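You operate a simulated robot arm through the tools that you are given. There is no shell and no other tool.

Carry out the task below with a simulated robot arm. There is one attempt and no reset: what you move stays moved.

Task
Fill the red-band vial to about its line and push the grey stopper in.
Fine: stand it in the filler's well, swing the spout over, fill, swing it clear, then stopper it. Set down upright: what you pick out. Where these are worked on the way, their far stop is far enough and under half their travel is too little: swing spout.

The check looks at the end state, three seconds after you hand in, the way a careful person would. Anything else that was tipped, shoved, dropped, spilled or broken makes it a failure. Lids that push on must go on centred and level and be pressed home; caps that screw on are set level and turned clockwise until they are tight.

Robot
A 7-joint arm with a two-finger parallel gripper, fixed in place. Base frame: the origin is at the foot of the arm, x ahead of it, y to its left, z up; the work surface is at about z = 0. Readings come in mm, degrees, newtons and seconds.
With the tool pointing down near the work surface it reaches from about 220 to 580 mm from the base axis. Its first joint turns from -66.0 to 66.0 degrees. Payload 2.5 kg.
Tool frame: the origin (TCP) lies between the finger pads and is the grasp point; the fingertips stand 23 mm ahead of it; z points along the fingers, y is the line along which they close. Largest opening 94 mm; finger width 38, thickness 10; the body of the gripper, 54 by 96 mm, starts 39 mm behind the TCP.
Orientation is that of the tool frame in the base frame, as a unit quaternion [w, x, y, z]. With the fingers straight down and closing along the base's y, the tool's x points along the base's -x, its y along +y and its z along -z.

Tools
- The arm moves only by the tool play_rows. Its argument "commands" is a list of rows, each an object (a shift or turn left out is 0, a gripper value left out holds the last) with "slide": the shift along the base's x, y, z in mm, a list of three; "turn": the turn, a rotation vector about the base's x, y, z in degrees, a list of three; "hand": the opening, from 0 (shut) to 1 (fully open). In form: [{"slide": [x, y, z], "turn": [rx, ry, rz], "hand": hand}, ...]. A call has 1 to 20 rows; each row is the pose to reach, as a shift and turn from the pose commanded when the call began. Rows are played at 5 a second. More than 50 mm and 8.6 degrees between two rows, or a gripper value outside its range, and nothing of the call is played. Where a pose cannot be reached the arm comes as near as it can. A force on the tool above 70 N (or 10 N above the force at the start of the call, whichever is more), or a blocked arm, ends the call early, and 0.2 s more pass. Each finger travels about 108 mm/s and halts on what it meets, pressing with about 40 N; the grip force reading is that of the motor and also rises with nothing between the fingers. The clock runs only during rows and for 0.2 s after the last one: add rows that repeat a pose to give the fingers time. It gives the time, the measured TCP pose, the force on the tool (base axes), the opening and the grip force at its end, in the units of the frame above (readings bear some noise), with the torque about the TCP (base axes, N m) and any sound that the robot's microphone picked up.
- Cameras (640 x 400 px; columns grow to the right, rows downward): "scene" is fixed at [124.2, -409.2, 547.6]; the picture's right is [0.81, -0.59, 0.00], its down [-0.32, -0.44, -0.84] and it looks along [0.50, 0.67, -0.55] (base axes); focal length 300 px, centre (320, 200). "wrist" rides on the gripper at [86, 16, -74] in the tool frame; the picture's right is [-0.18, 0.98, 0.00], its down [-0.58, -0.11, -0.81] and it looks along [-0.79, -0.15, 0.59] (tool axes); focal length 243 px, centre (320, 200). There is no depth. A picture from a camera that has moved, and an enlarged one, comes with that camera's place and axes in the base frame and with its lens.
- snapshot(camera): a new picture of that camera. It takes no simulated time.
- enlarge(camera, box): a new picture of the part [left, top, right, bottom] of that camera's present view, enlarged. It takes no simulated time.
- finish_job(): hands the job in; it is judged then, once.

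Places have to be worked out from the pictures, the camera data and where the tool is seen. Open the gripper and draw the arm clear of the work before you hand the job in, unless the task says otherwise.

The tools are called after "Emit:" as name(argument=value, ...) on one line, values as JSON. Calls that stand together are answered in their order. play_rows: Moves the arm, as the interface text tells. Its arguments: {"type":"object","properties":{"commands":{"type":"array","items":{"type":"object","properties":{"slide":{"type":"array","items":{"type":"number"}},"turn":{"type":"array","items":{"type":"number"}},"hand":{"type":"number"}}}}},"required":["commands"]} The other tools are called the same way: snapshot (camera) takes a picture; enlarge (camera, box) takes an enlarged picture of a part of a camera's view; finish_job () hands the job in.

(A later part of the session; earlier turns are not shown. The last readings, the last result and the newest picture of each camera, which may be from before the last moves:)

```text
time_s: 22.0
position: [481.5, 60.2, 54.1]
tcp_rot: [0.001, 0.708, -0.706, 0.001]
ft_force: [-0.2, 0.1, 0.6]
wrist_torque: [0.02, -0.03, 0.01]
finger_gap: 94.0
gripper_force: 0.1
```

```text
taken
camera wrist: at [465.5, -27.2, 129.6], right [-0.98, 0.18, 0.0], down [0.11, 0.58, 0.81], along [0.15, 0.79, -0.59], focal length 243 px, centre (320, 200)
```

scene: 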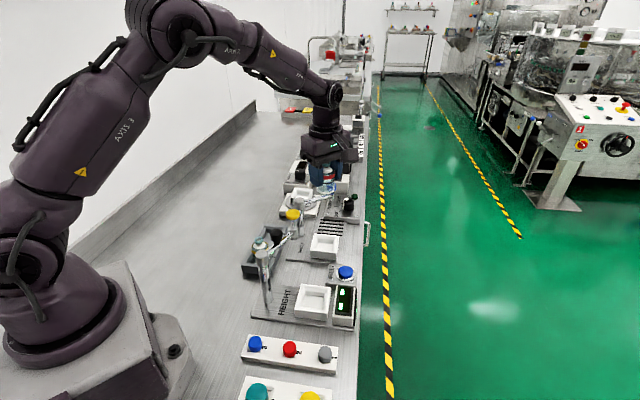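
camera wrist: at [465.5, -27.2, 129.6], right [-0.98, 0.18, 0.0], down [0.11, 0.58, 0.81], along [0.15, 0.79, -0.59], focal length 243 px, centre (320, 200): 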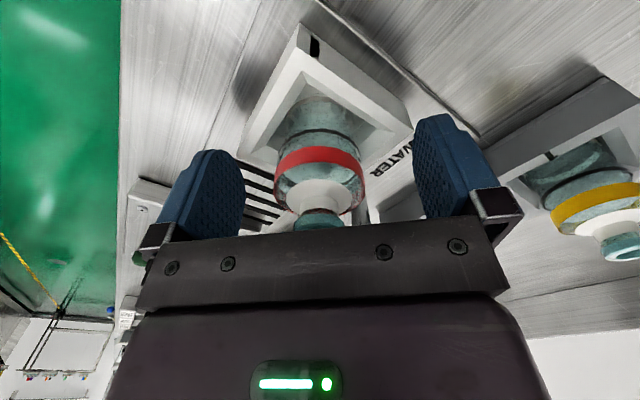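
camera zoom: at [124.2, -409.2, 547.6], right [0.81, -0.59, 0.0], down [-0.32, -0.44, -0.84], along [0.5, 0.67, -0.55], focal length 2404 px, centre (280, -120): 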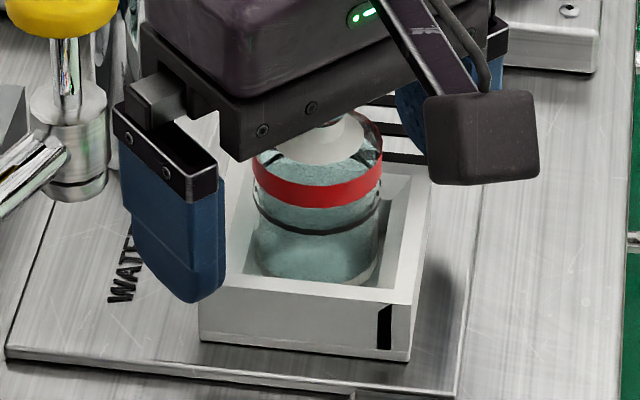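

The vial stands upright in the well and the fingers are free of it. I lift straight up clear of it.

Emit:
play_rows(commands=[{"slide": [0, 0, 10]}, {"slide": [0, 0, 30]}, {"slide": [0, 0, 60]}, {"slide": [0, 0, 95]}, {"slide": [0, 0, 130]}, {"slide": [0, 0, 145.2]}, {"slide": [0, 0, 145.2]}])

Emit:
snapshot(camera="wrist")

Emit:
enlarge(camera="scene", box=[290, 180, 354, 260])

```text
time_s: 23.6
position: [480.1, 60.3, 199.1]
tcp_rot: [0.0, 0.708, -0.706, 0.0]
ft_force: [0.0, -0.2, 0.6]
wrist_torque: [0.01, 0.0, 0.03]
finger_gap: 93.8
gripper_force: 0.0
```

```text
taken
camera wrist: at [465.0, -27.7, 274.7], right [-0.98, 0.18, 0.0], down [0.11, 0.58, 0.81], along [0.15, 0.79, -0.59], focal length 243 px, centre (320, 200)
```

wrist: 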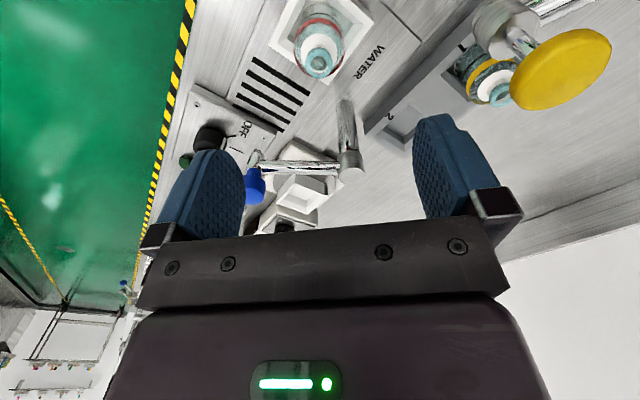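

```text
5.00 times, centred on (322, 220) of scene
camera zoom: at [124.2, -409.2, 547.6], right [0.81, -0.59, 0.0], down [-0.32, -0.44, -0.84], along [0.5, 0.67, -0.55], focal length 1503 px, centre (310, 100)
```

zoom: 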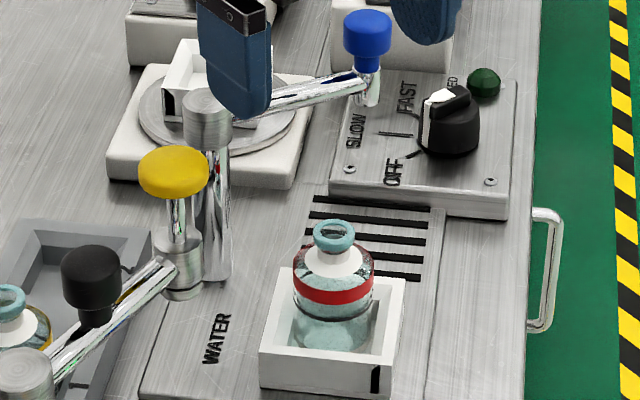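

The vial stands straight in the well. I zoom on the spout, its knob and the vial mouth to get heights before swinging it.

Emit:
enlarge(camera="wrist", box=[230, 130, 374, 220])

Emit:
enlarge(camera="scene", box=[290, 180, 346, 215])

Emit:
enlarge(camera="wrist", box=[270, 0, 374, 90])

Emit:
enlarge(camera="scene", box=[305, 218, 353, 262])

```text
4.44 times, centred on (302, 175) of wrist
camera zoom: at [465.0, -27.7, 274.7], right [-0.98, 0.18, 0.0], down [0.11, 0.58, 0.81], along [0.15, 0.79, -0.59], focal length 1078 px, centre (400, 311)
```

zoom: 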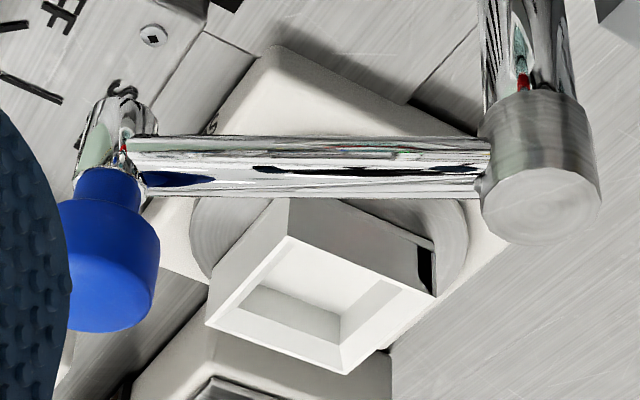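

```text
11.43 times, centred on (318, 198) of scene
camera zoom: at [124.2, -409.2, 547.6], right [0.81, -0.59, 0.0], down [-0.32, -0.44, -0.84], along [0.5, 0.67, -0.55], focal length 3434 px, centre (343, 229)
```

zoom: 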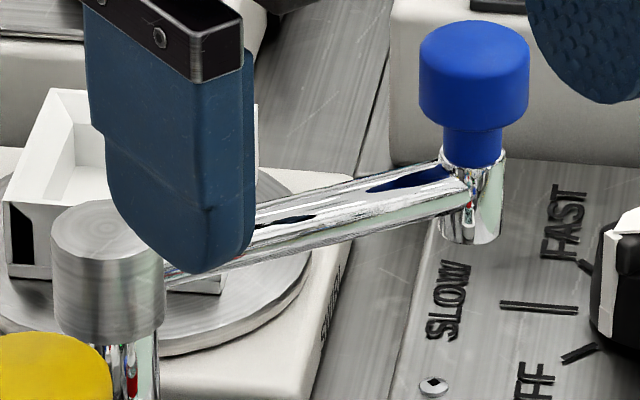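

```text
4.44 times, centred on (322, 45) of wrist
camera zoom: at [465.0, -27.7, 274.7], right [-0.98, 0.18, 0.0], down [0.11, 0.58, 0.81], along [0.15, 0.79, -0.59], focal length 1078 px, centre (311, 889)
```

zoom: 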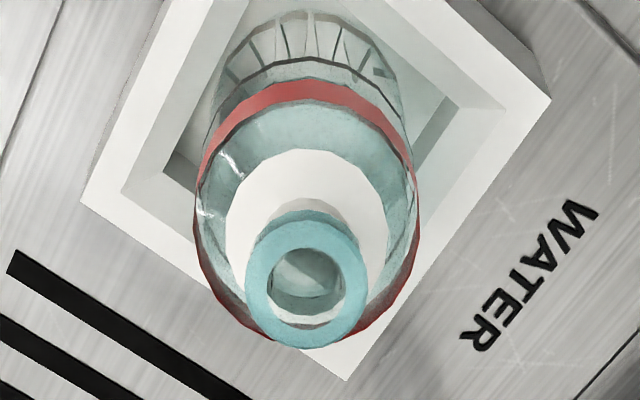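

```text
9.09 times, centred on (329, 240) of scene
camera zoom: at [124.2, -409.2, 547.6], right [0.81, -0.59, 0.0], down [-0.32, -0.44, -0.84], along [0.5, 0.67, -0.55], focal length 2732 px, centre (238, -164)
```

zoom: 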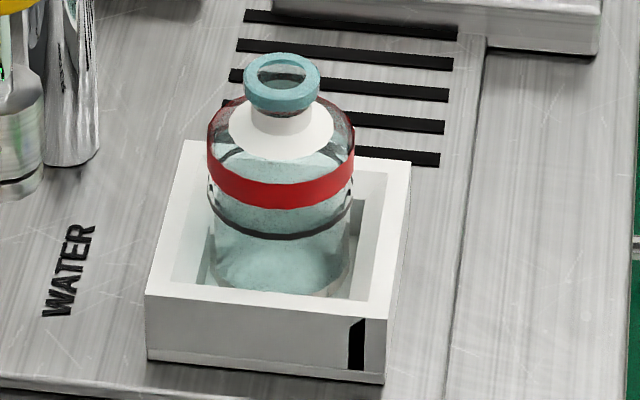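

I zoom in on the vial's base in the pocket to make sure that it is fully seated on the floor.

Emit:
enlarge(camera="scene", box=[310, 242, 342, 262])

Emit:
enlarge(camera="wrist", box=[280, 0, 360, 50])

```text
16.00 times, centred on (326, 252) of scene
camera zoom: at [124.2, -409.2, 547.6], right [0.81, -0.59, 0.0], down [-0.32, -0.44, -0.84], along [0.5, 0.67, -0.55], focal length 4808 px, centre (224, -632)
```

zoom: 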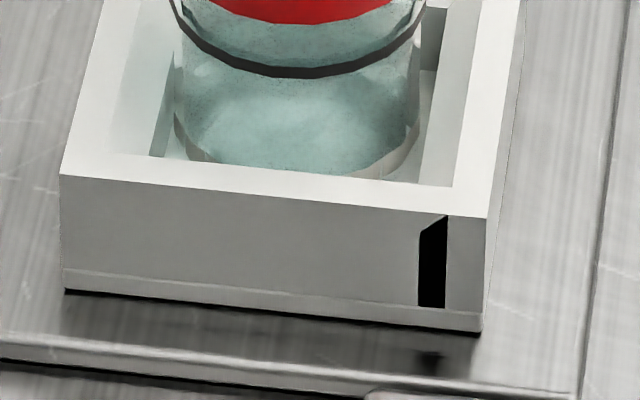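

```text
8.00 times, centred on (320, 25) of wrist
camera zoom: at [465.0, -27.7, 274.7], right [-0.98, 0.18, 0.0], down [0.11, 0.58, 0.81], along [0.15, 0.79, -0.59], focal length 1941 px, centre (320, 1600)
```

zoom: 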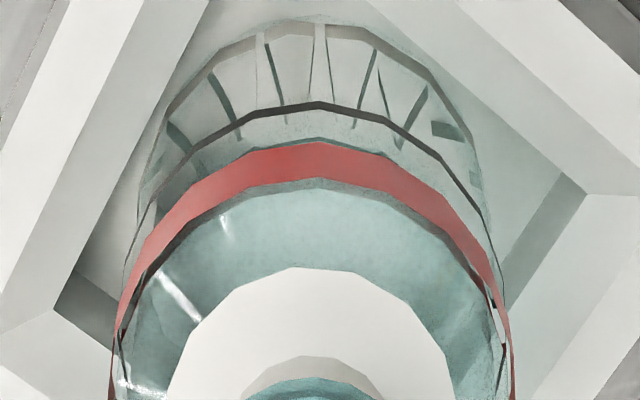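

The vial is properly seated, with its mouth near (481, 57, 85). The spout's post is at (466, 146), the rod is near z 107, and the rod points at about -12°. I close the fingers and go to the far side of the rod, staying high for now.

Emit:
play_rows(commands=[{"slide": [0, 0, 0], "hand": 0.5}, {"slide": [10, 25, 0], "hand": 0}, {"slide": [20, 50, 0], "hand": 0}, {"slide": [32, 80, 0], "hand": 0}, {"slide": [42, 105, 0], "hand": 0}, {"slide": [47, 118, 0], "hand": 0}, {"slide": [47, 118, 0], "hand": 0}, {"slide": [47, 118, 0], "hand": 0}])

Emit:
enlarge(camera="scene", box=[270, 130, 382, 240])

Emit:
snapshot(camera="wrist")

```text
time_s: 25.4
position: [528.3, 177.4, 199.0]
tcp_rot: [0.0, 0.707, -0.707, 0.001]
ft_force: [0.1, 0.0, 0.3]
wrist_torque: [0.0, -0.01, -0.02]
finger_gap: 0.3
gripper_force: 40.2
```

```text
3.64 times, centred on (326, 185) of scene
camera zoom: at [124.2, -409.2, 547.6], right [0.81, -0.59, 0.0], down [-0.32, -0.44, -0.84], along [0.5, 0.67, -0.55], focal length 1093 px, centre (298, 254)
```

zoom: 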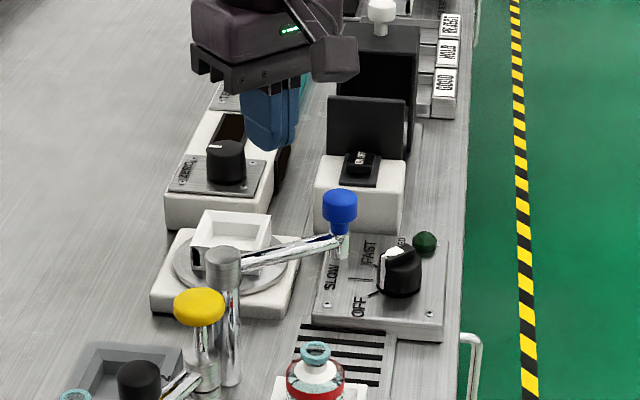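

```text
taken
camera wrist: at [512.6, 90.4, 273.9], right [-0.98, 0.18, 0.0], down [0.11, 0.58, 0.81], along [0.15, 0.79, -0.59], focal length 243 px, centre (320, 200)
```

wrist: 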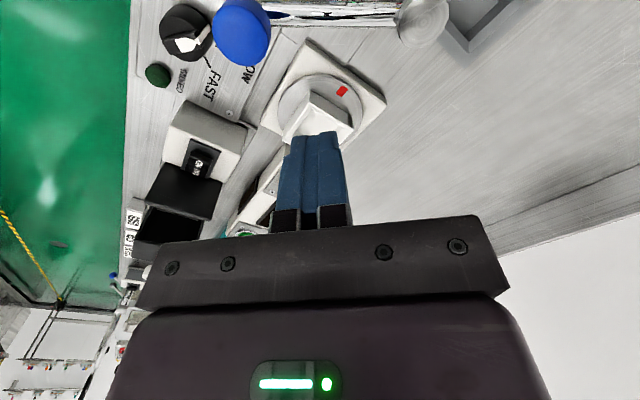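

The space beside the rod is clear. I descend with closed fingers to TCP z ≈ 116, so the tips are beside the rod.

Emit:
play_rows(commands=[{"slide": [0, 0, -25]}, {"slide": [0, 0, -50]}, {"slide": [0, 0, -70]}, {"slide": [0, 0, -84]}, {"slide": [0, 0, -84]}])

Emit:
enlarge(camera="scene", box=[290, 150, 370, 220])

Emit:
snapshot(camera="wrist")

```text
time_s: 26.6
position: [529.3, 176.6, 115.2]
tcp_rot: [0.001, 0.708, -0.706, 0.0]
ft_force: [-0.2, 0.8, -0.4]
wrist_torque: [-0.02, 0.01, -0.02]
finger_gap: 0.0
gripper_force: 40.3
```

```text
5.71 times, centred on (330, 185) of scene
camera zoom: at [124.2, -409.2, 547.6], right [0.81, -0.59, 0.0], down [-0.32, -0.44, -0.84], along [0.5, 0.67, -0.55], focal length 1717 px, centre (263, 286)
```

zoom: 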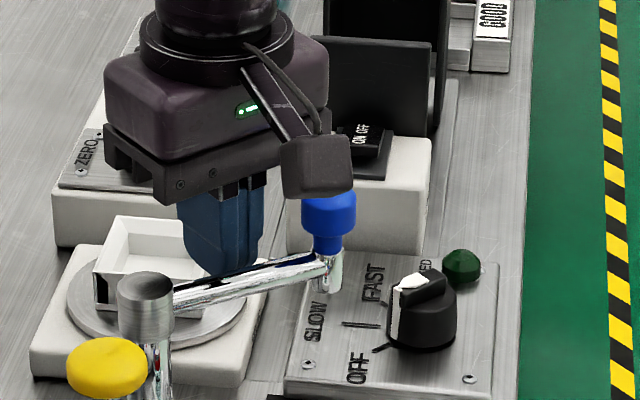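

```text
taken
camera wrist: at [512.8, 90.7, 190.3], right [-0.98, 0.18, 0.0], down [0.11, 0.58, 0.81], along [0.15, 0.79, -0.59], focal length 243 px, centre (320, 200)
```

wrist: 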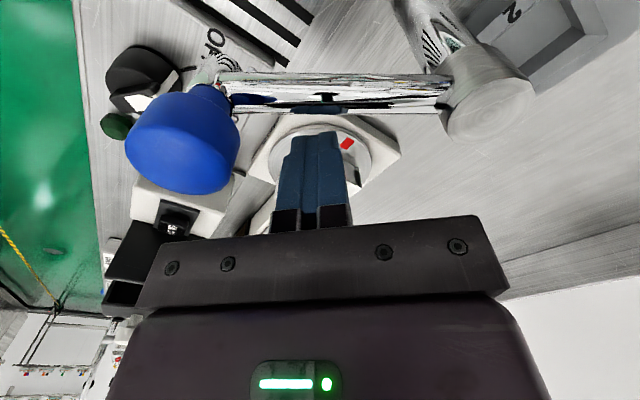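

The fingertips are beside the rod and clear. I start pushing the rod along its arc for the first 20° or so and check.

Emit:
play_rows(commands=[{"slide": [-1, -8, 0]}, {"slide": [-2.3, -15.4, 0]}, {"slide": [-1.5, -19.5, 0]}, {"slide": [-0.7, -23.2, 0]}, {"slide": [-0.4, -28.5, 0]}, {"slide": [-0.3, -33.8, 0]}, {"slide": [-0.3, -33.8, 0]}])

Emit:
enlarge(camera="scene", box=[290, 150, 370, 260])

Emit:
snapshot(camera="wrist")

```text
time_s: 28.2
position: [528.5, 143.0, 116.4]
tcp_rot: [0.0, 0.707, -0.707, 0.0]
ft_force: [0.4, -0.6, 0.1]
wrist_torque: [-0.03, -0.01, 0.02]
finger_gap: 0.1
gripper_force: 39.9
```

```text
3.64 times, centred on (330, 205) of scene
camera zoom: at [124.2, -409.2, 547.6], right [0.81, -0.59, 0.0], down [-0.32, -0.44, -0.84], along [0.5, 0.67, -0.55], focal length 1093 px, centre (284, 182)
```

zoom: 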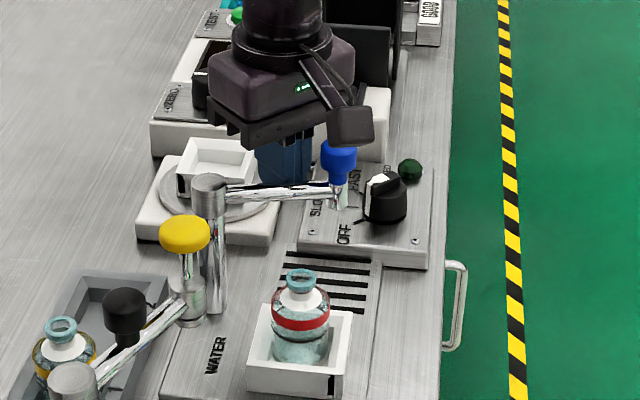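

```text
taken
camera wrist: at [512.3, 56.6, 190.9], right [-0.98, 0.18, 0.0], down [0.11, 0.58, 0.81], along [0.15, 0.79, -0.59], focal length 243 px, centre (320, 200)
```

wrist: 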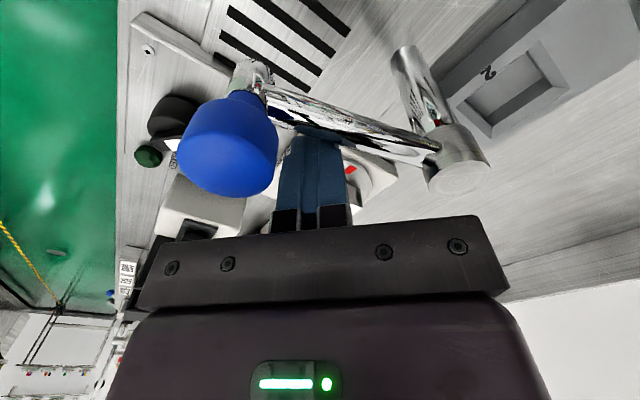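

The spout swings freely with almost no force. I continue along the arc to about -70°.

Emit:
play_rows(commands=[{"slide": [-0.8, -5.5, 0]}, {"slide": [-1.9, -11, 0]}, {"slide": [-3.9, -16.5, 0]}, {"slide": [-6.2, -21.7, 0]}, {"slide": [-9.4, -27, 0]}, {"slide": [-12.9, -31.8, 0]}, {"slide": [-17.3, -36.5, 0]}, {"slide": [-22, -40.5, 0]}, {"slide": [-22, -40.5, 0]}])

Emit:
enlarge(camera="scene", box=[290, 160, 370, 270])

Emit:
snapshot(camera="wrist")

```text
time_s: 30.2
position: [505.5, 103.8, 115.7]
tcp_rot: [0.0, 0.707, -0.707, 0.0]
ft_force: [-0.3, 0.1, 0.2]
wrist_torque: [0.0, -0.01, 0.01]
finger_gap: 0.0
gripper_force: 40.1
```

```text
3.64 times, centred on (330, 215) of scene
camera zoom: at [124.2, -409.2, 547.6], right [0.81, -0.59, 0.0], down [-0.32, -0.44, -0.84], along [0.5, 0.67, -0.55], focal length 1093 px, centre (284, 146)
```

zoom: 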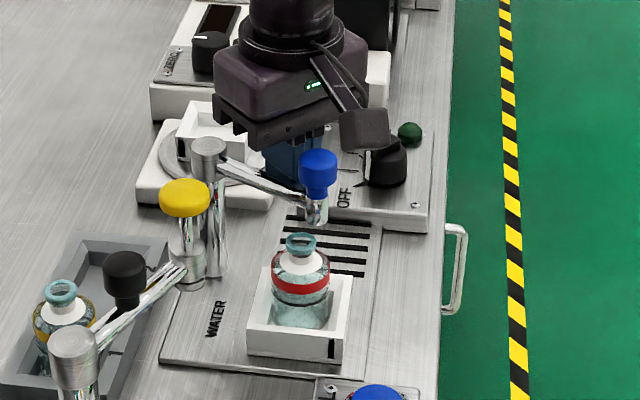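

```text
taken
camera wrist: at [490.0, 16.0, 190.6], right [-0.98, 0.18, 0.0], down [0.11, 0.58, 0.81], along [0.15, 0.79, -0.59], focal length 243 px, centre (320, 200)
```

wrist: 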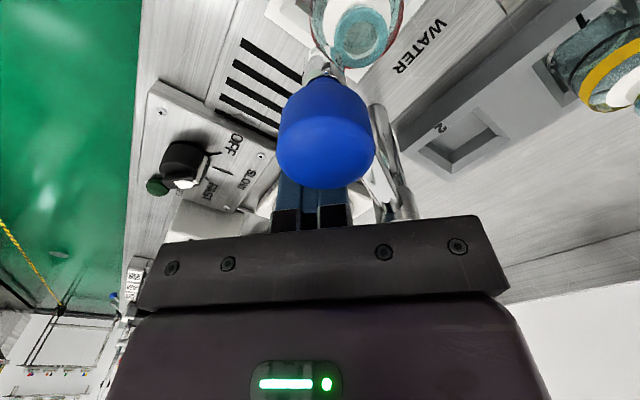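

The spout is now at about -71°, close to the vial. I push on in small steps toward -80°, watching for the stop.

Emit:
play_rows(commands=[{"slide": [-2.1, -1.5, 0]}, {"slide": [-4.1, -2.9, 0]}, {"slide": [-6.4, -4.3, 0]}, {"slide": [-8.6, -5.5, 0]}, {"slide": [-10.9, -6.7, 0]}, {"slide": [-10.9, -6.7, 0]}])

Emit:
enlarge(camera="scene", box=[290, 170, 370, 260])

Emit:
enlarge(camera="wrist", box=[240, 0, 460, 200])

```text
time_s: 31.6
position: [494.2, 96.0, 116.1]
tcp_rot: [0.0, 0.707, -0.707, 0.0]
ft_force: [-0.1, 0.3, -0.1]
wrist_torque: [0.02, 0.01, 0.0]
finger_gap: 0.0
gripper_force: 39.9
```

```text
4.44 times, centred on (330, 215) of scene
camera zoom: at [124.2, -409.2, 547.6], right [0.81, -0.59, 0.0], down [-0.32, -0.44, -0.84], along [0.5, 0.67, -0.55], focal length 1336 px, centre (276, 133)
```

zoom: 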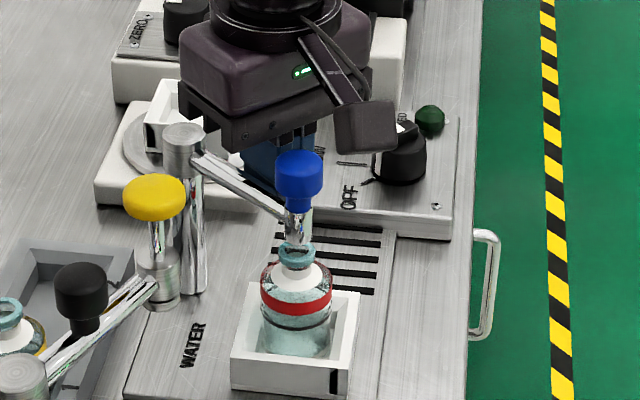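

```text
2.00 times, centred on (350, 100) of wrist
camera zoom: at [479.1, 9.5, 190.4], right [-0.98, 0.18, 0.0], down [0.11, 0.58, 0.81], along [0.15, 0.79, -0.59], focal length 485 px, centre (260, 400)
```

zoom: 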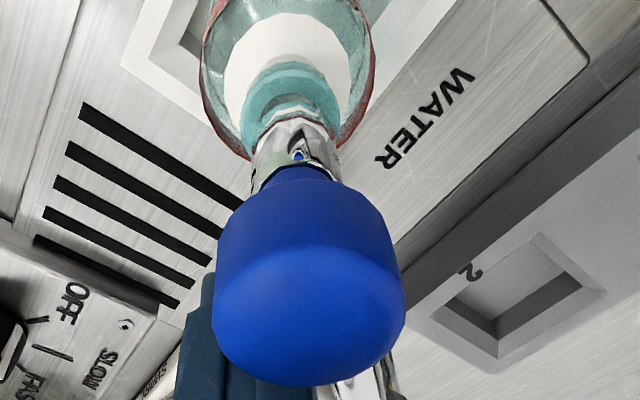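

There is still no stop force at about -81°. I push 2° to 4° more, checking the force.

Emit:
play_rows(commands=[{"slide": [-1.3, -0.5, 0]}, {"slide": [-2.6, -1, 0]}, {"slide": [-3.8, -1.5, 0]}, {"slide": [-3.8, -1.5, 0]}])

Emit:
enlarge(camera="scene", box=[290, 170, 370, 260])

```text
time_s: 32.6
position: [493.4, 96.1, 116.0]
tcp_rot: [-0.004, 0.708, -0.706, 0.002]
ft_force: [23.8, 9.0, -4.8]
wrist_torque: [0.13, -0.25, 0.32]
finger_gap: 0.3
gripper_force: 39.5
```

```text
4.44 times, centred on (330, 215) of scene
camera zoom: at [124.2, -409.2, 547.6], right [0.81, -0.59, 0.0], down [-0.32, -0.44, -0.84], along [0.5, 0.67, -0.55], focal length 1336 px, centre (276, 133)
```

zoom: 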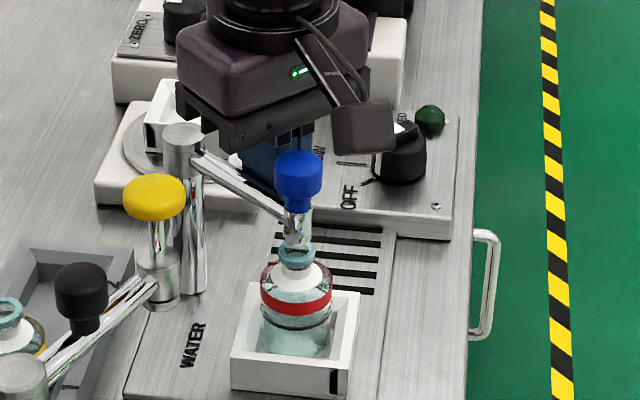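

The force rose to 24 N, so the spout is against its far stop over the vial. I back off gently, lift away, and check that it stays there.

Emit:
play_rows(commands=[{"slide": [2, 1, 0]}, {"slide": [8, 5, 0]}, {"slide": [16, 12, 0]}, {"slide": [20, 15, 5]}, {"slide": [20, 15, 30]}, {"slide": [20, 15, 60]}, {"slide": [20, 15, 95]}, {"slide": [20, 15, 95]}])

Emit:
enlarge(camera="scene", box=[290, 170, 370, 260])

Emit:
snapshot(camera="wrist")

```text
time_s: 34.4
position: [510.0, 110.7, 210.9]
tcp_rot: [0.0, 0.707, -0.707, 0.0]
ft_force: [0.4, -0.2, -0.8]
wrist_torque: [0.02, -0.03, -0.03]
finger_gap: 0.0
gripper_force: 40.2
```

```text
4.44 times, centred on (330, 215) of scene
camera zoom: at [124.2, -409.2, 547.6], right [0.81, -0.59, 0.0], down [-0.32, -0.44, -0.84], along [0.5, 0.67, -0.55], focal length 1336 px, centre (276, 133)
```

zoom: 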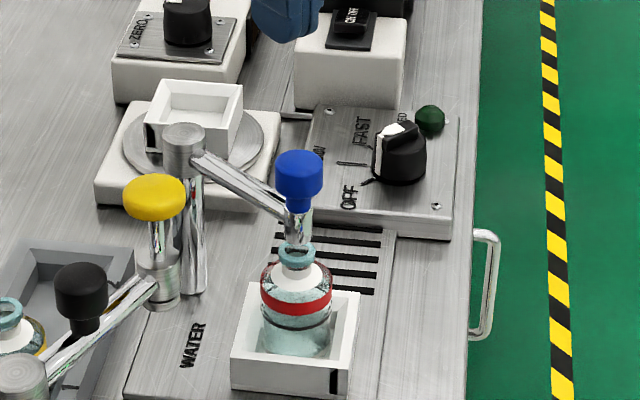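

```text
taken
camera wrist: at [494.8, 23.0, 286.1], right [-0.98, 0.18, 0.0], down [0.11, 0.58, 0.81], along [0.15, 0.79, -0.59], focal length 243 px, centre (320, 200)
```

wrist: 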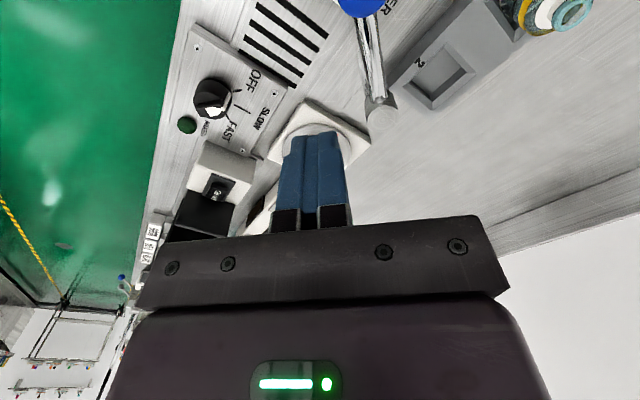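

The spout stays put. I zoom closely on the nozzle and the mouth to verify their alignment, and on the FILL button again.

Emit:
enlarge(camera="scene", box=[305, 200, 345, 252])

Emit:
enlarge(camera="scene", box=[315, 212, 339, 232])

Emit:
enlarge(camera="scene", box=[312, 236, 340, 260])

```text
7.69 times, centred on (325, 226) of scene
camera zoom: at [124.2, -409.2, 547.6], right [0.81, -0.59, 0.0], down [-0.32, -0.44, -0.84], along [0.5, 0.67, -0.55], focal length 2312 px, centre (282, 0)
```

zoom: 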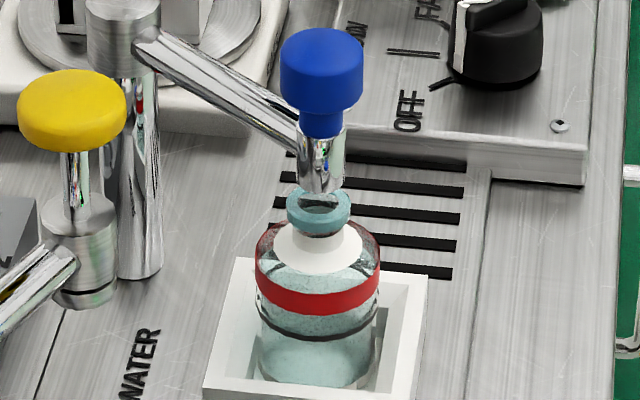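

```text
16.00 times, centred on (327, 222) of scene
camera zoom: at [124.2, -409.2, 547.6], right [0.81, -0.59, 0.0], down [-0.32, -0.44, -0.84], along [0.5, 0.67, -0.55], focal length 4808 px, centre (208, -152)
```

zoom: 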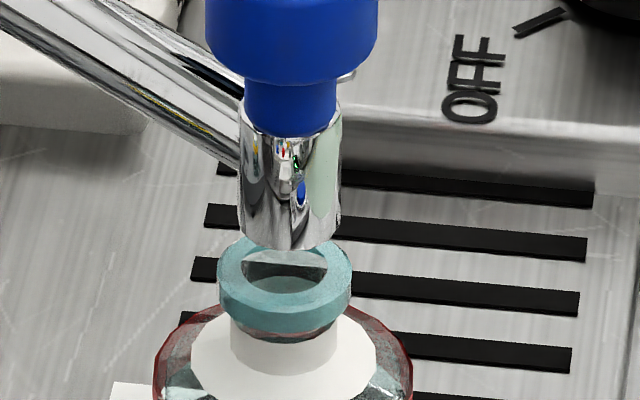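

```text
16.00 times, centred on (326, 248) of scene
camera zoom: at [124.2, -409.2, 547.6], right [0.81, -0.59, 0.0], down [-0.32, -0.44, -0.84], along [0.5, 0.67, -0.55], focal length 4808 px, centre (224, -568)
```

zoom: 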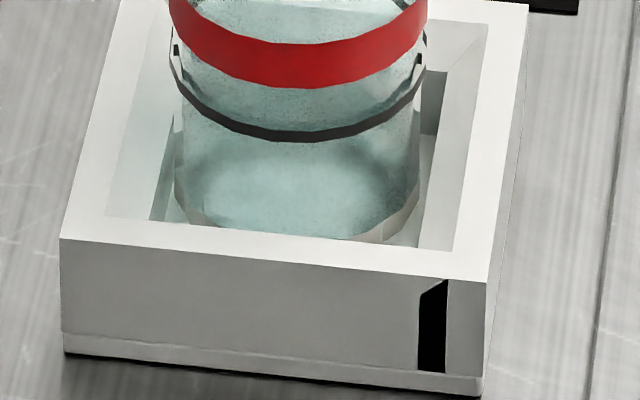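

The nozzle is right over the mouth, with about 1 mm of offset. I move with closed fingers over the FILL button at about (460, -52).

Emit:
play_rows(commands=[{"slide": [-10, -32, 0]}, {"slide": [-20, -64, 0]}, {"slide": [-30, -96, 0]}, {"slide": [-41, -128, 0]}, {"slide": [-51.1, -160.6, 0]}, {"slide": [-51.1, -160.6, -35]}, {"slide": [-51.1, -160.6, -70]}, {"slide": [-51.1, -160.6, -105]}, {"slide": [-51.1, -160.6, -135]}, {"slide": [-51.1, -160.6, -135]}])

Emit:
enlarge(camera="scene", box=[300, 215, 380, 295])

Emit:
snapshot(camera="wrist")

```text
time_s: 36.6
position: [459.5, -48.8, 75.1]
tcp_rot: [0.0, -0.707, 0.707, 0.001]
ft_force: [0.4, 0.4, -0.6]
wrist_torque: [-0.01, -0.01, 0.01]
finger_gap: 0.0
gripper_force: 39.9
```

```text
5.00 times, centred on (340, 255) of scene
camera zoom: at [124.2, -409.2, 547.6], right [0.81, -0.59, 0.0], down [-0.32, -0.44, -0.84], along [0.5, 0.67, -0.55], focal length 1503 px, centre (220, -75)
```

zoom: 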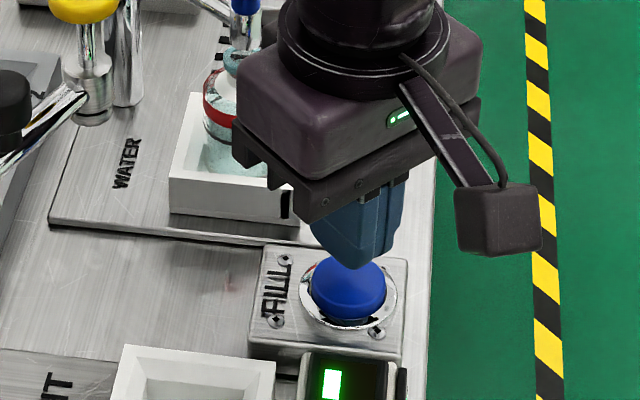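

```text
taken
camera wrist: at [443.2, -137.0, 150.6], right [-0.98, 0.18, 0.0], down [0.11, 0.58, 0.81], along [0.15, 0.79, -0.59], focal length 243 px, centre (320, 200)
```

wrist: 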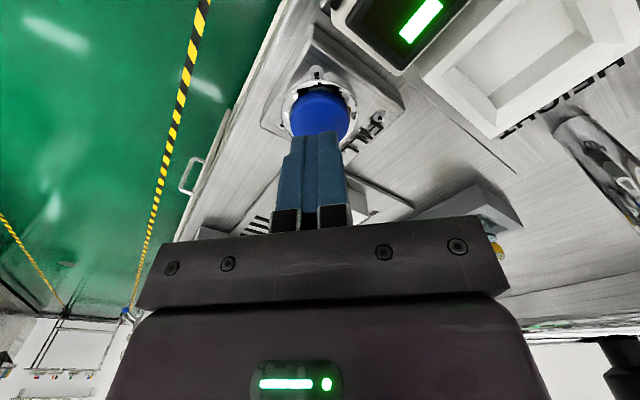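

The closed fingers are right above the FILL button, but the gripper hides half the vial from the scene camera. I turn the gripper 45° more so its narrow side faces that camera and I can watch the level.

Emit:
play_rows(commands=[{"turn": [0, 0, 7.5]}, {"turn": [0, 0, 15]}, {"turn": [0, 0, 22.5]}, {"turn": [0, 0, 30]}, {"turn": [0, 0, 37.5]}, {"turn": [0, 0, 45]}, {"turn": [0, 0, 45]}])

Emit:
enlarge(camera="scene", box=[300, 215, 380, 295])

Emit:
snapshot(camera="wrist")

```text
time_s: 38.2
position: [459.5, -49.9, 76.8]
tcp_rot: [0.0, 0.924, -0.381, 0.001]
ft_force: [-0.4, -0.1, -0.1]
wrist_torque: [0.02, -0.02, -0.02]
finger_gap: 0.2
gripper_force: 39.7
```

```text
5.00 times, centred on (340, 255) of scene
camera zoom: at [124.2, -409.2, 547.6], right [0.81, -0.59, 0.0], down [-0.32, -0.44, -0.84], along [0.5, 0.67, -0.55], focal length 1503 px, centre (220, -75)
```

zoom: 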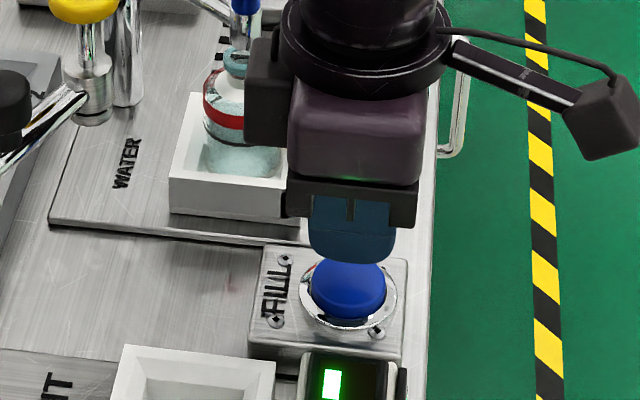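

```text
taken
camera wrist: at [510.0, -123.7, 150.5], right [-0.82, -0.57, 0.0], down [-0.33, 0.49, 0.81], along [-0.46, 0.66, -0.59], focal length 243 px, centre (320, 200)
```

wrist: 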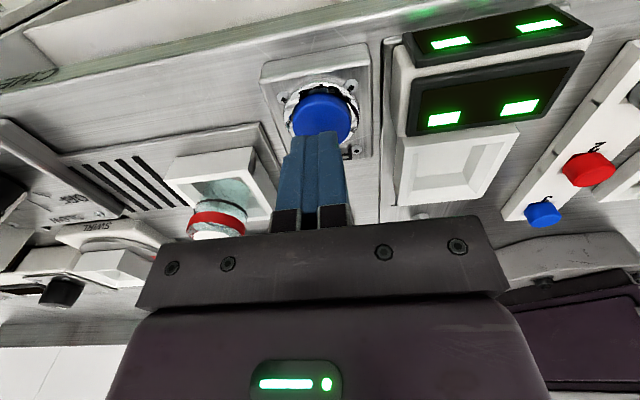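

Now the wrist camera itself sees the vial in the well beside the fingers. I take a baseline view of the empty vial and lower to just above the button.

Emit:
play_rows(commands=[{"slide": [0, 0, -8]}, {"slide": [0, 0, -15]}, {"slide": [0, 0, -18]}, {"slide": [0, 0, -18]}])

Emit:
snapshot(camera="wrist")

Emit:
enlarge(camera="wrist", box=[150, 130, 290, 250])

Emit:
enlarge(camera="scene", box=[305, 215, 365, 285])

```text
time_s: 39.2
position: [459.9, -50.5, 57.9]
tcp_rot: [0.0, 0.924, -0.382, 0.0]
ft_force: [0.5, 0.3, 0.6]
wrist_torque: [0.02, 0.04, 0.01]
finger_gap: 0.1
gripper_force: 40.2
```

```text
taken
camera wrist: at [510.5, -123.7, 132.8], right [-0.82, -0.57, 0.0], down [-0.33, 0.49, 0.81], along [-0.46, 0.66, -0.59], focal length 243 px, centre (320, 200)
```

wrist: 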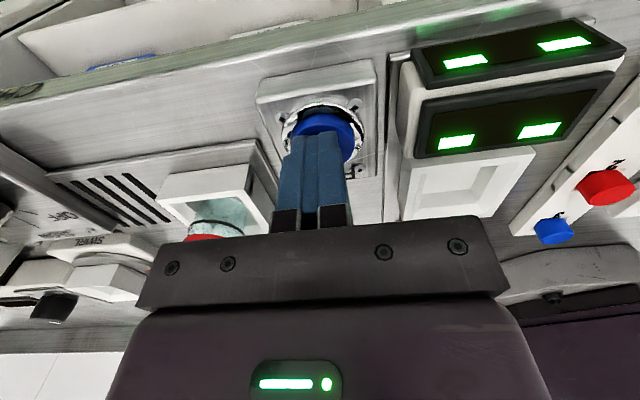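

```text
3.33 times, centred on (220, 190) of wrist
camera zoom: at [510.5, -123.7, 132.8], right [-0.82, -0.57, 0.0], down [-0.33, 0.49, 0.81], along [-0.46, 0.66, -0.59], focal length 809 px, centre (653, 233)
```

zoom: 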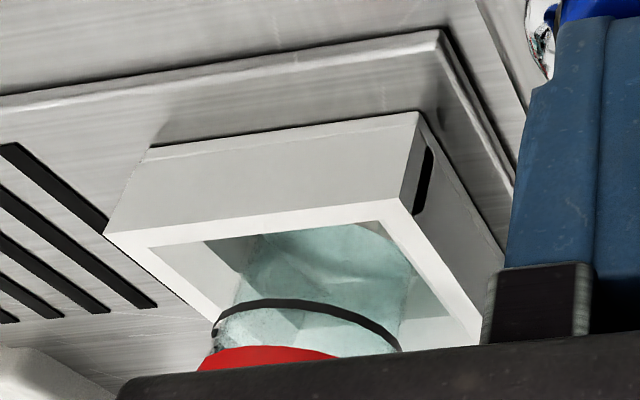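

```text
5.71 times, centred on (335, 250) of scene
camera zoom: at [124.2, -409.2, 547.6], right [0.81, -0.59, 0.0], down [-0.32, -0.44, -0.84], along [0.5, 0.67, -0.55], focal length 1717 px, centre (234, -86)
```

zoom: 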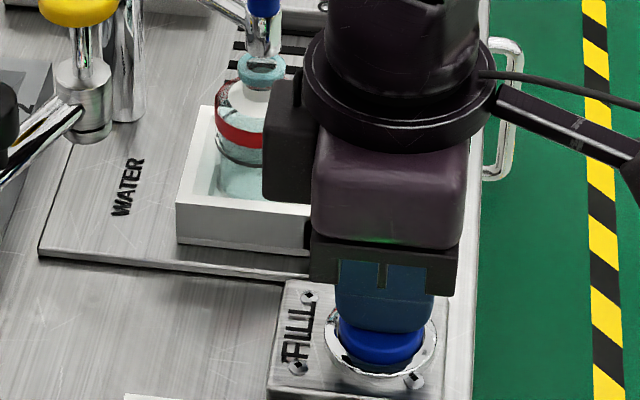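

Both views show the line zone of the empty vial. I press down on the button in small steps.

Emit:
play_rows(commands=[{"slide": [0, 0, -2]}, {"slide": [0, 0, -3.5]}])

Emit:
enlarge(camera="scene", box=[305, 215, 365, 285])

Emit:
enlarge(camera="wrist", box=[150, 130, 290, 250])

```text
time_s: 39.8
position: [460.3, -50.5, 54.3]
tcp_rot: [0.0, 0.924, -0.382, 0.0]
ft_force: [-0.9, -0.7, 4.9]
wrist_torque: [0.0, 0.05, 0.01]
finger_gap: 0.0
gripper_force: 40.0
heard: click
```

```text
5.71 times, centred on (335, 250) of scene
camera zoom: at [124.1, -409.2, 547.7], right [0.81, -0.59, 0.0], down [-0.32, -0.44, -0.84], along [0.5, 0.67, -0.55], focal length 1717 px, centre (234, -86)
```

zoom: 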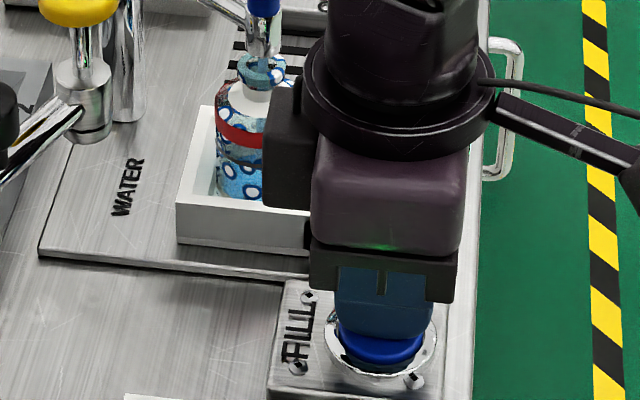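

```text
3.33 times, centred on (220, 190) of wrist
camera zoom: at [510.5, -123.7, 129.4], right [-0.82, -0.57, 0.0], down [-0.34, 0.49, 0.81], along [-0.46, 0.66, -0.59], focal length 809 px, centre (653, 233)
```

zoom: 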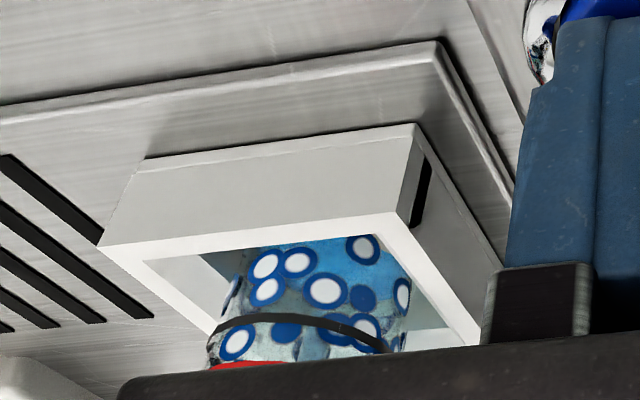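

A click was heard and water has started to flow. I release the button at once to learn the flow rate and whether it stops.

Emit:
play_rows(commands=[{"slide": [0, 0, 4]}])

Emit:
enlarge(camera="scene", box=[305, 215, 345, 260])

Emit:
enlarge(camera="wrist", box=[150, 130, 290, 250])

```text
time_s: 40.2
position: [460.8, -49.0, 57.7]
tcp_rot: [0.0, 0.924, -0.382, 0.001]
ft_force: [1.2, 0.2, 0.7]
wrist_torque: [-0.03, -0.04, 0.0]
finger_gap: 0.0
gripper_force: 40.4
```

```text
8.89 times, centred on (325, 238) of scene
camera zoom: at [124.2, -409.2, 547.6], right [0.81, -0.59, 0.0], down [-0.32, -0.44, -0.84], along [0.5, 0.67, -0.55], focal length 2671 px, centre (276, -133)
```

zoom: 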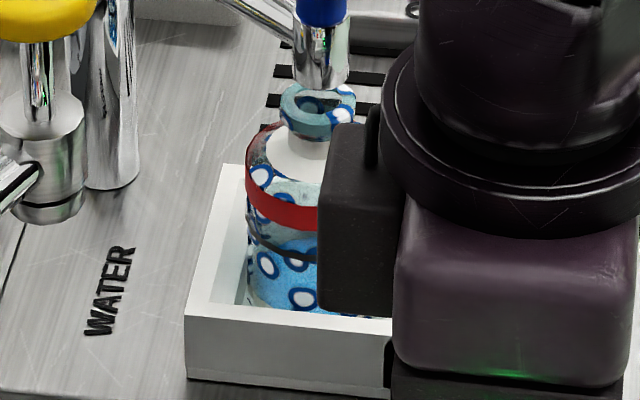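

```text
3.33 times, centred on (220, 190) of wrist
camera zoom: at [510.1, -123.5, 132.8], right [-0.82, -0.57, 0.0], down [-0.33, 0.49, 0.81], along [-0.46, 0.67, -0.59], focal length 809 px, centre (653, 233)
```

zoom: 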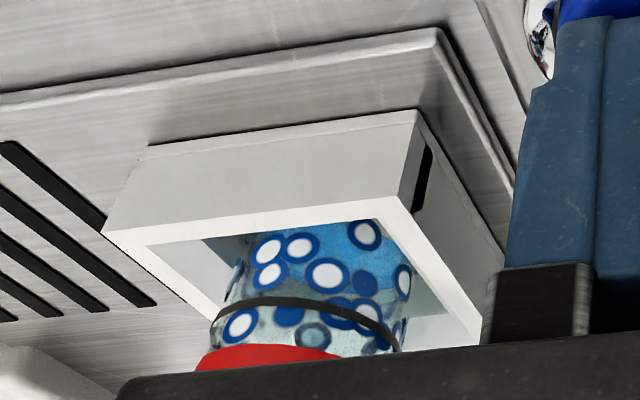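

I zoom in hard on the liquid in both views to read the level.

Emit:
enlarge(camera="wrist", box=[205, 185, 285, 240])

Emit:
enlarge(camera="scene", box=[314, 234, 338, 254])

```text
7.27 times, centred on (245, 212) of wrist
camera zoom: at [510.1, -123.5, 132.8], right [-0.82, -0.57, 0.0], down [-0.33, 0.49, 0.81], along [-0.46, 0.67, -0.59], focal length 1764 px, centre (866, 109)
```

zoom: 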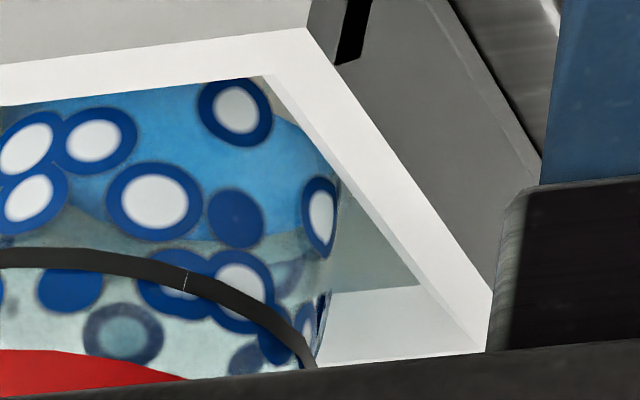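

```text
16.00 times, centred on (326, 244) of scene
camera zoom: at [124.2, -409.2, 547.6], right [0.81, -0.59, 0.0], down [-0.32, -0.44, -0.84], along [0.5, 0.67, -0.55], focal length 4808 px, centre (224, -504)
```

zoom: 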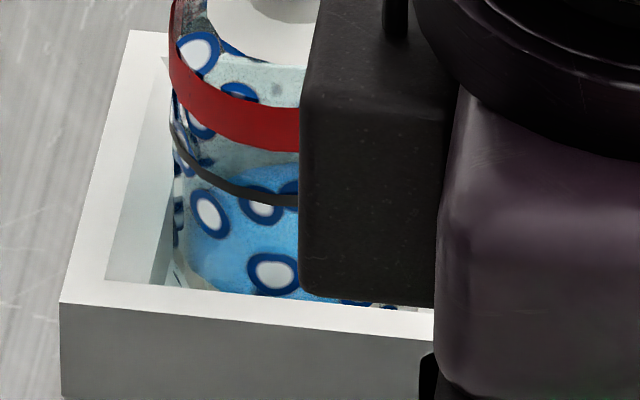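

By the surface ellipse, only a few millimetres of water are in so far, roughly 20 mm below the line. I wait without pressing to check that the flow has stopped.

Emit:
play_rows(commands=[{"slide": [0, 0, 0]}, {"slide": [0, 0, 0]}])

Emit:
enlarge(camera="wrist", box=[205, 185, 285, 240])

Emit:
enlarge(camera="scene", box=[314, 234, 338, 254])

```text
time_s: 40.8
position: [459.6, -51.2, 58.1]
tcp_rot: [-0.001, 0.924, -0.381, 0.0]
ft_force: [0.3, 0.0, 0.8]
wrist_torque: [0.01, 0.02, 0.04]
finger_gap: 0.2
gripper_force: 40.5
```

```text
7.27 times, centred on (245, 212) of wrist
camera zoom: at [510.1, -123.5, 133.0], right [-0.82, -0.57, 0.0], down [-0.33, 0.49, 0.81], along [-0.46, 0.67, -0.59], focal length 1764 px, centre (866, 109)
```

zoom: 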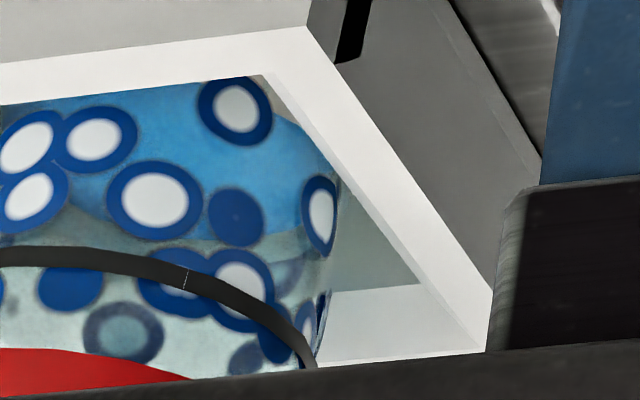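

```text
16.00 times, centred on (326, 244) of scene
camera zoom: at [124.2, -409.2, 547.6], right [0.81, -0.59, 0.0], down [-0.32, -0.44, -0.84], along [0.5, 0.67, -0.55], focal length 4808 px, centre (224, -504)
```

zoom: 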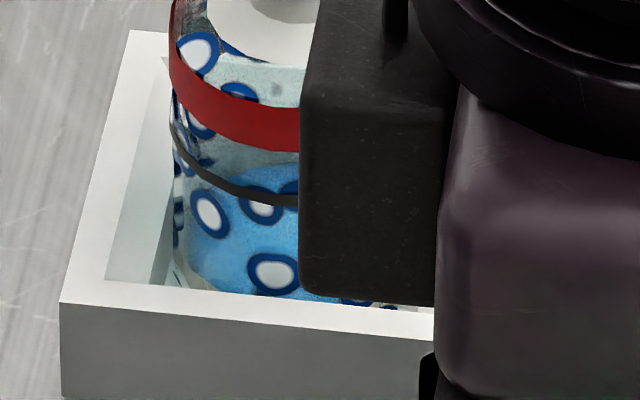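

The level is unchanged, so the flow stops on release. The round marks on the vial are odd, so I zoom on the mouth, the nozzle and the plate to see whether anything missed the mouth.

Emit:
enlarge(camera="scene", box=[312, 212, 340, 234])

Emit:
enlarge(camera="scene", box=[290, 210, 350, 270])

Emit:
snapshot(camera="wrist")

```text
16.00 times, centred on (326, 223) of scene
camera zoom: at [124.2, -409.2, 547.6], right [0.81, -0.59, 0.0], down [-0.32, -0.44, -0.84], along [0.5, 0.67, -0.55], focal length 4808 px, centre (224, -168)
```

zoom: 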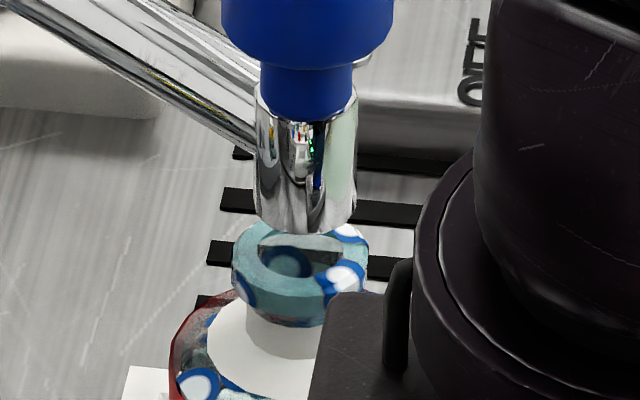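

```text
6.67 times, centred on (320, 240) of scene
camera zoom: at [124.2, -409.2, 547.6], right [0.81, -0.59, 0.0], down [-0.32, -0.44, -0.84], along [0.5, 0.67, -0.55], focal length 2004 px, centre (320, -67)
```

zoom: 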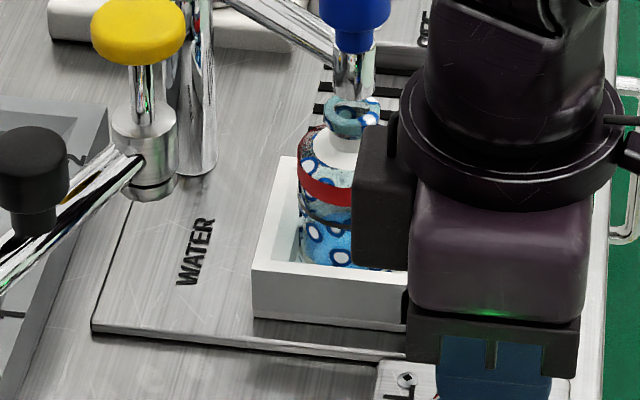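

```text
taken
camera wrist: at [510.1, -123.5, 133.0], right [-0.82, -0.57, 0.0], down [-0.33, 0.49, 0.81], along [-0.46, 0.67, -0.59], focal length 243 px, centre (320, 200)
```

wrist: 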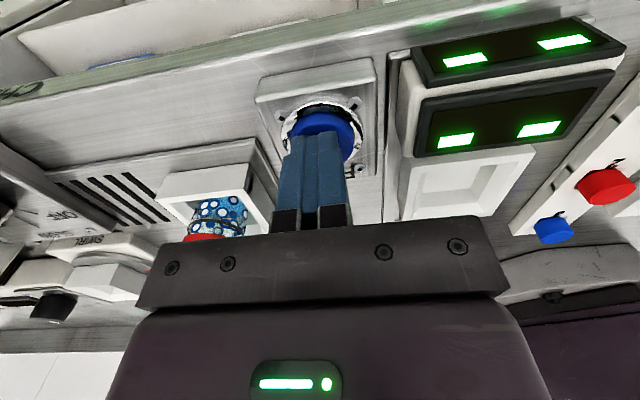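

No drops show on the plate or the well, only on the vial's glass, so the aim is fine. I press again for about one second and release.

Emit:
play_rows(commands=[{"slide": [0, 0, -4]}, {"slide": [0, 0, -4]}, {"slide": [0, 0, -4]}, {"slide": [0, 0, -4]}, {"slide": [0, 0, -4]}, {"slide": [0, 0, 0]}, {"slide": [0, 0, 0]}])

Emit:
enlarge(camera="wrist", box=[190, 175, 280, 240])

Emit:
enlarge(camera="scene", box=[314, 230, 338, 254])

Emit:
enlarge(camera="scene", box=[290, 210, 350, 270])

```text
time_s: 42.4
position: [459.6, -51.9, 57.9]
tcp_rot: [0.0, 0.924, -0.383, -0.001]
ft_force: [0.0, 0.3, 0.8]
wrist_torque: [0.0, 0.05, 0.01]
finger_gap: 0.1
gripper_force: 39.9
heard: click
```

```text
6.15 times, centred on (235, 208) of wrist
camera zoom: at [510.2, -124.1, 133.2], right [-0.82, -0.57, 0.0], down [-0.33, 0.49, 0.81], along [-0.46, 0.66, -0.59], focal length 1493 px, centre (843, 154)
```

zoom: 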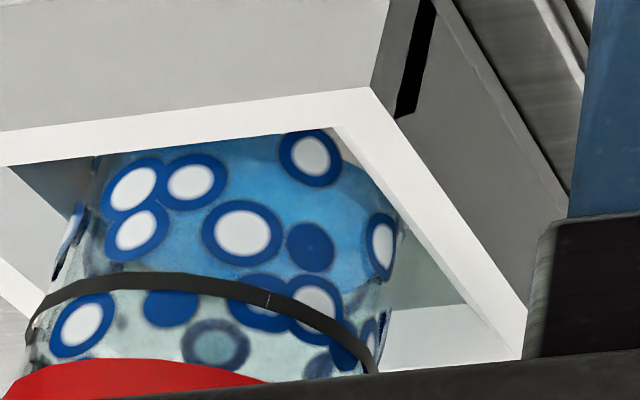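

```text
16.00 times, centred on (326, 242) of scene
camera zoom: at [124.2, -409.2, 547.6], right [0.81, -0.59, 0.0], down [-0.32, -0.44, -0.84], along [0.5, 0.67, -0.55], focal length 4808 px, centre (224, -472)
```

zoom: 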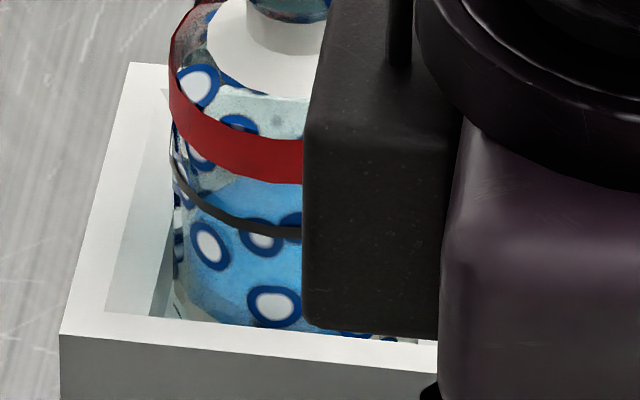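

```text
6.67 times, centred on (320, 240) of scene
camera zoom: at [124.2, -409.2, 547.6], right [0.81, -0.59, 0.0], down [-0.32, -0.44, -0.84], along [0.5, 0.67, -0.55], focal length 2004 px, centre (320, -67)
```

zoom: 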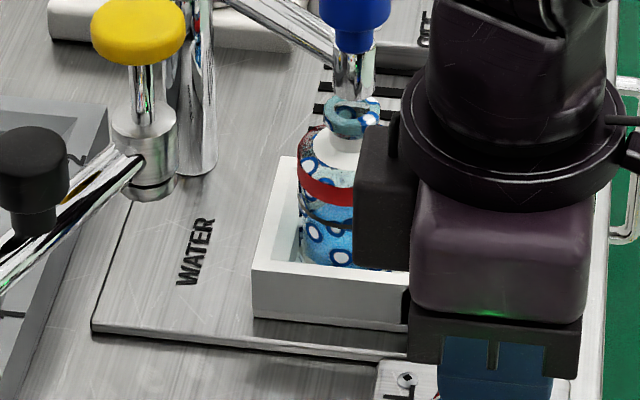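

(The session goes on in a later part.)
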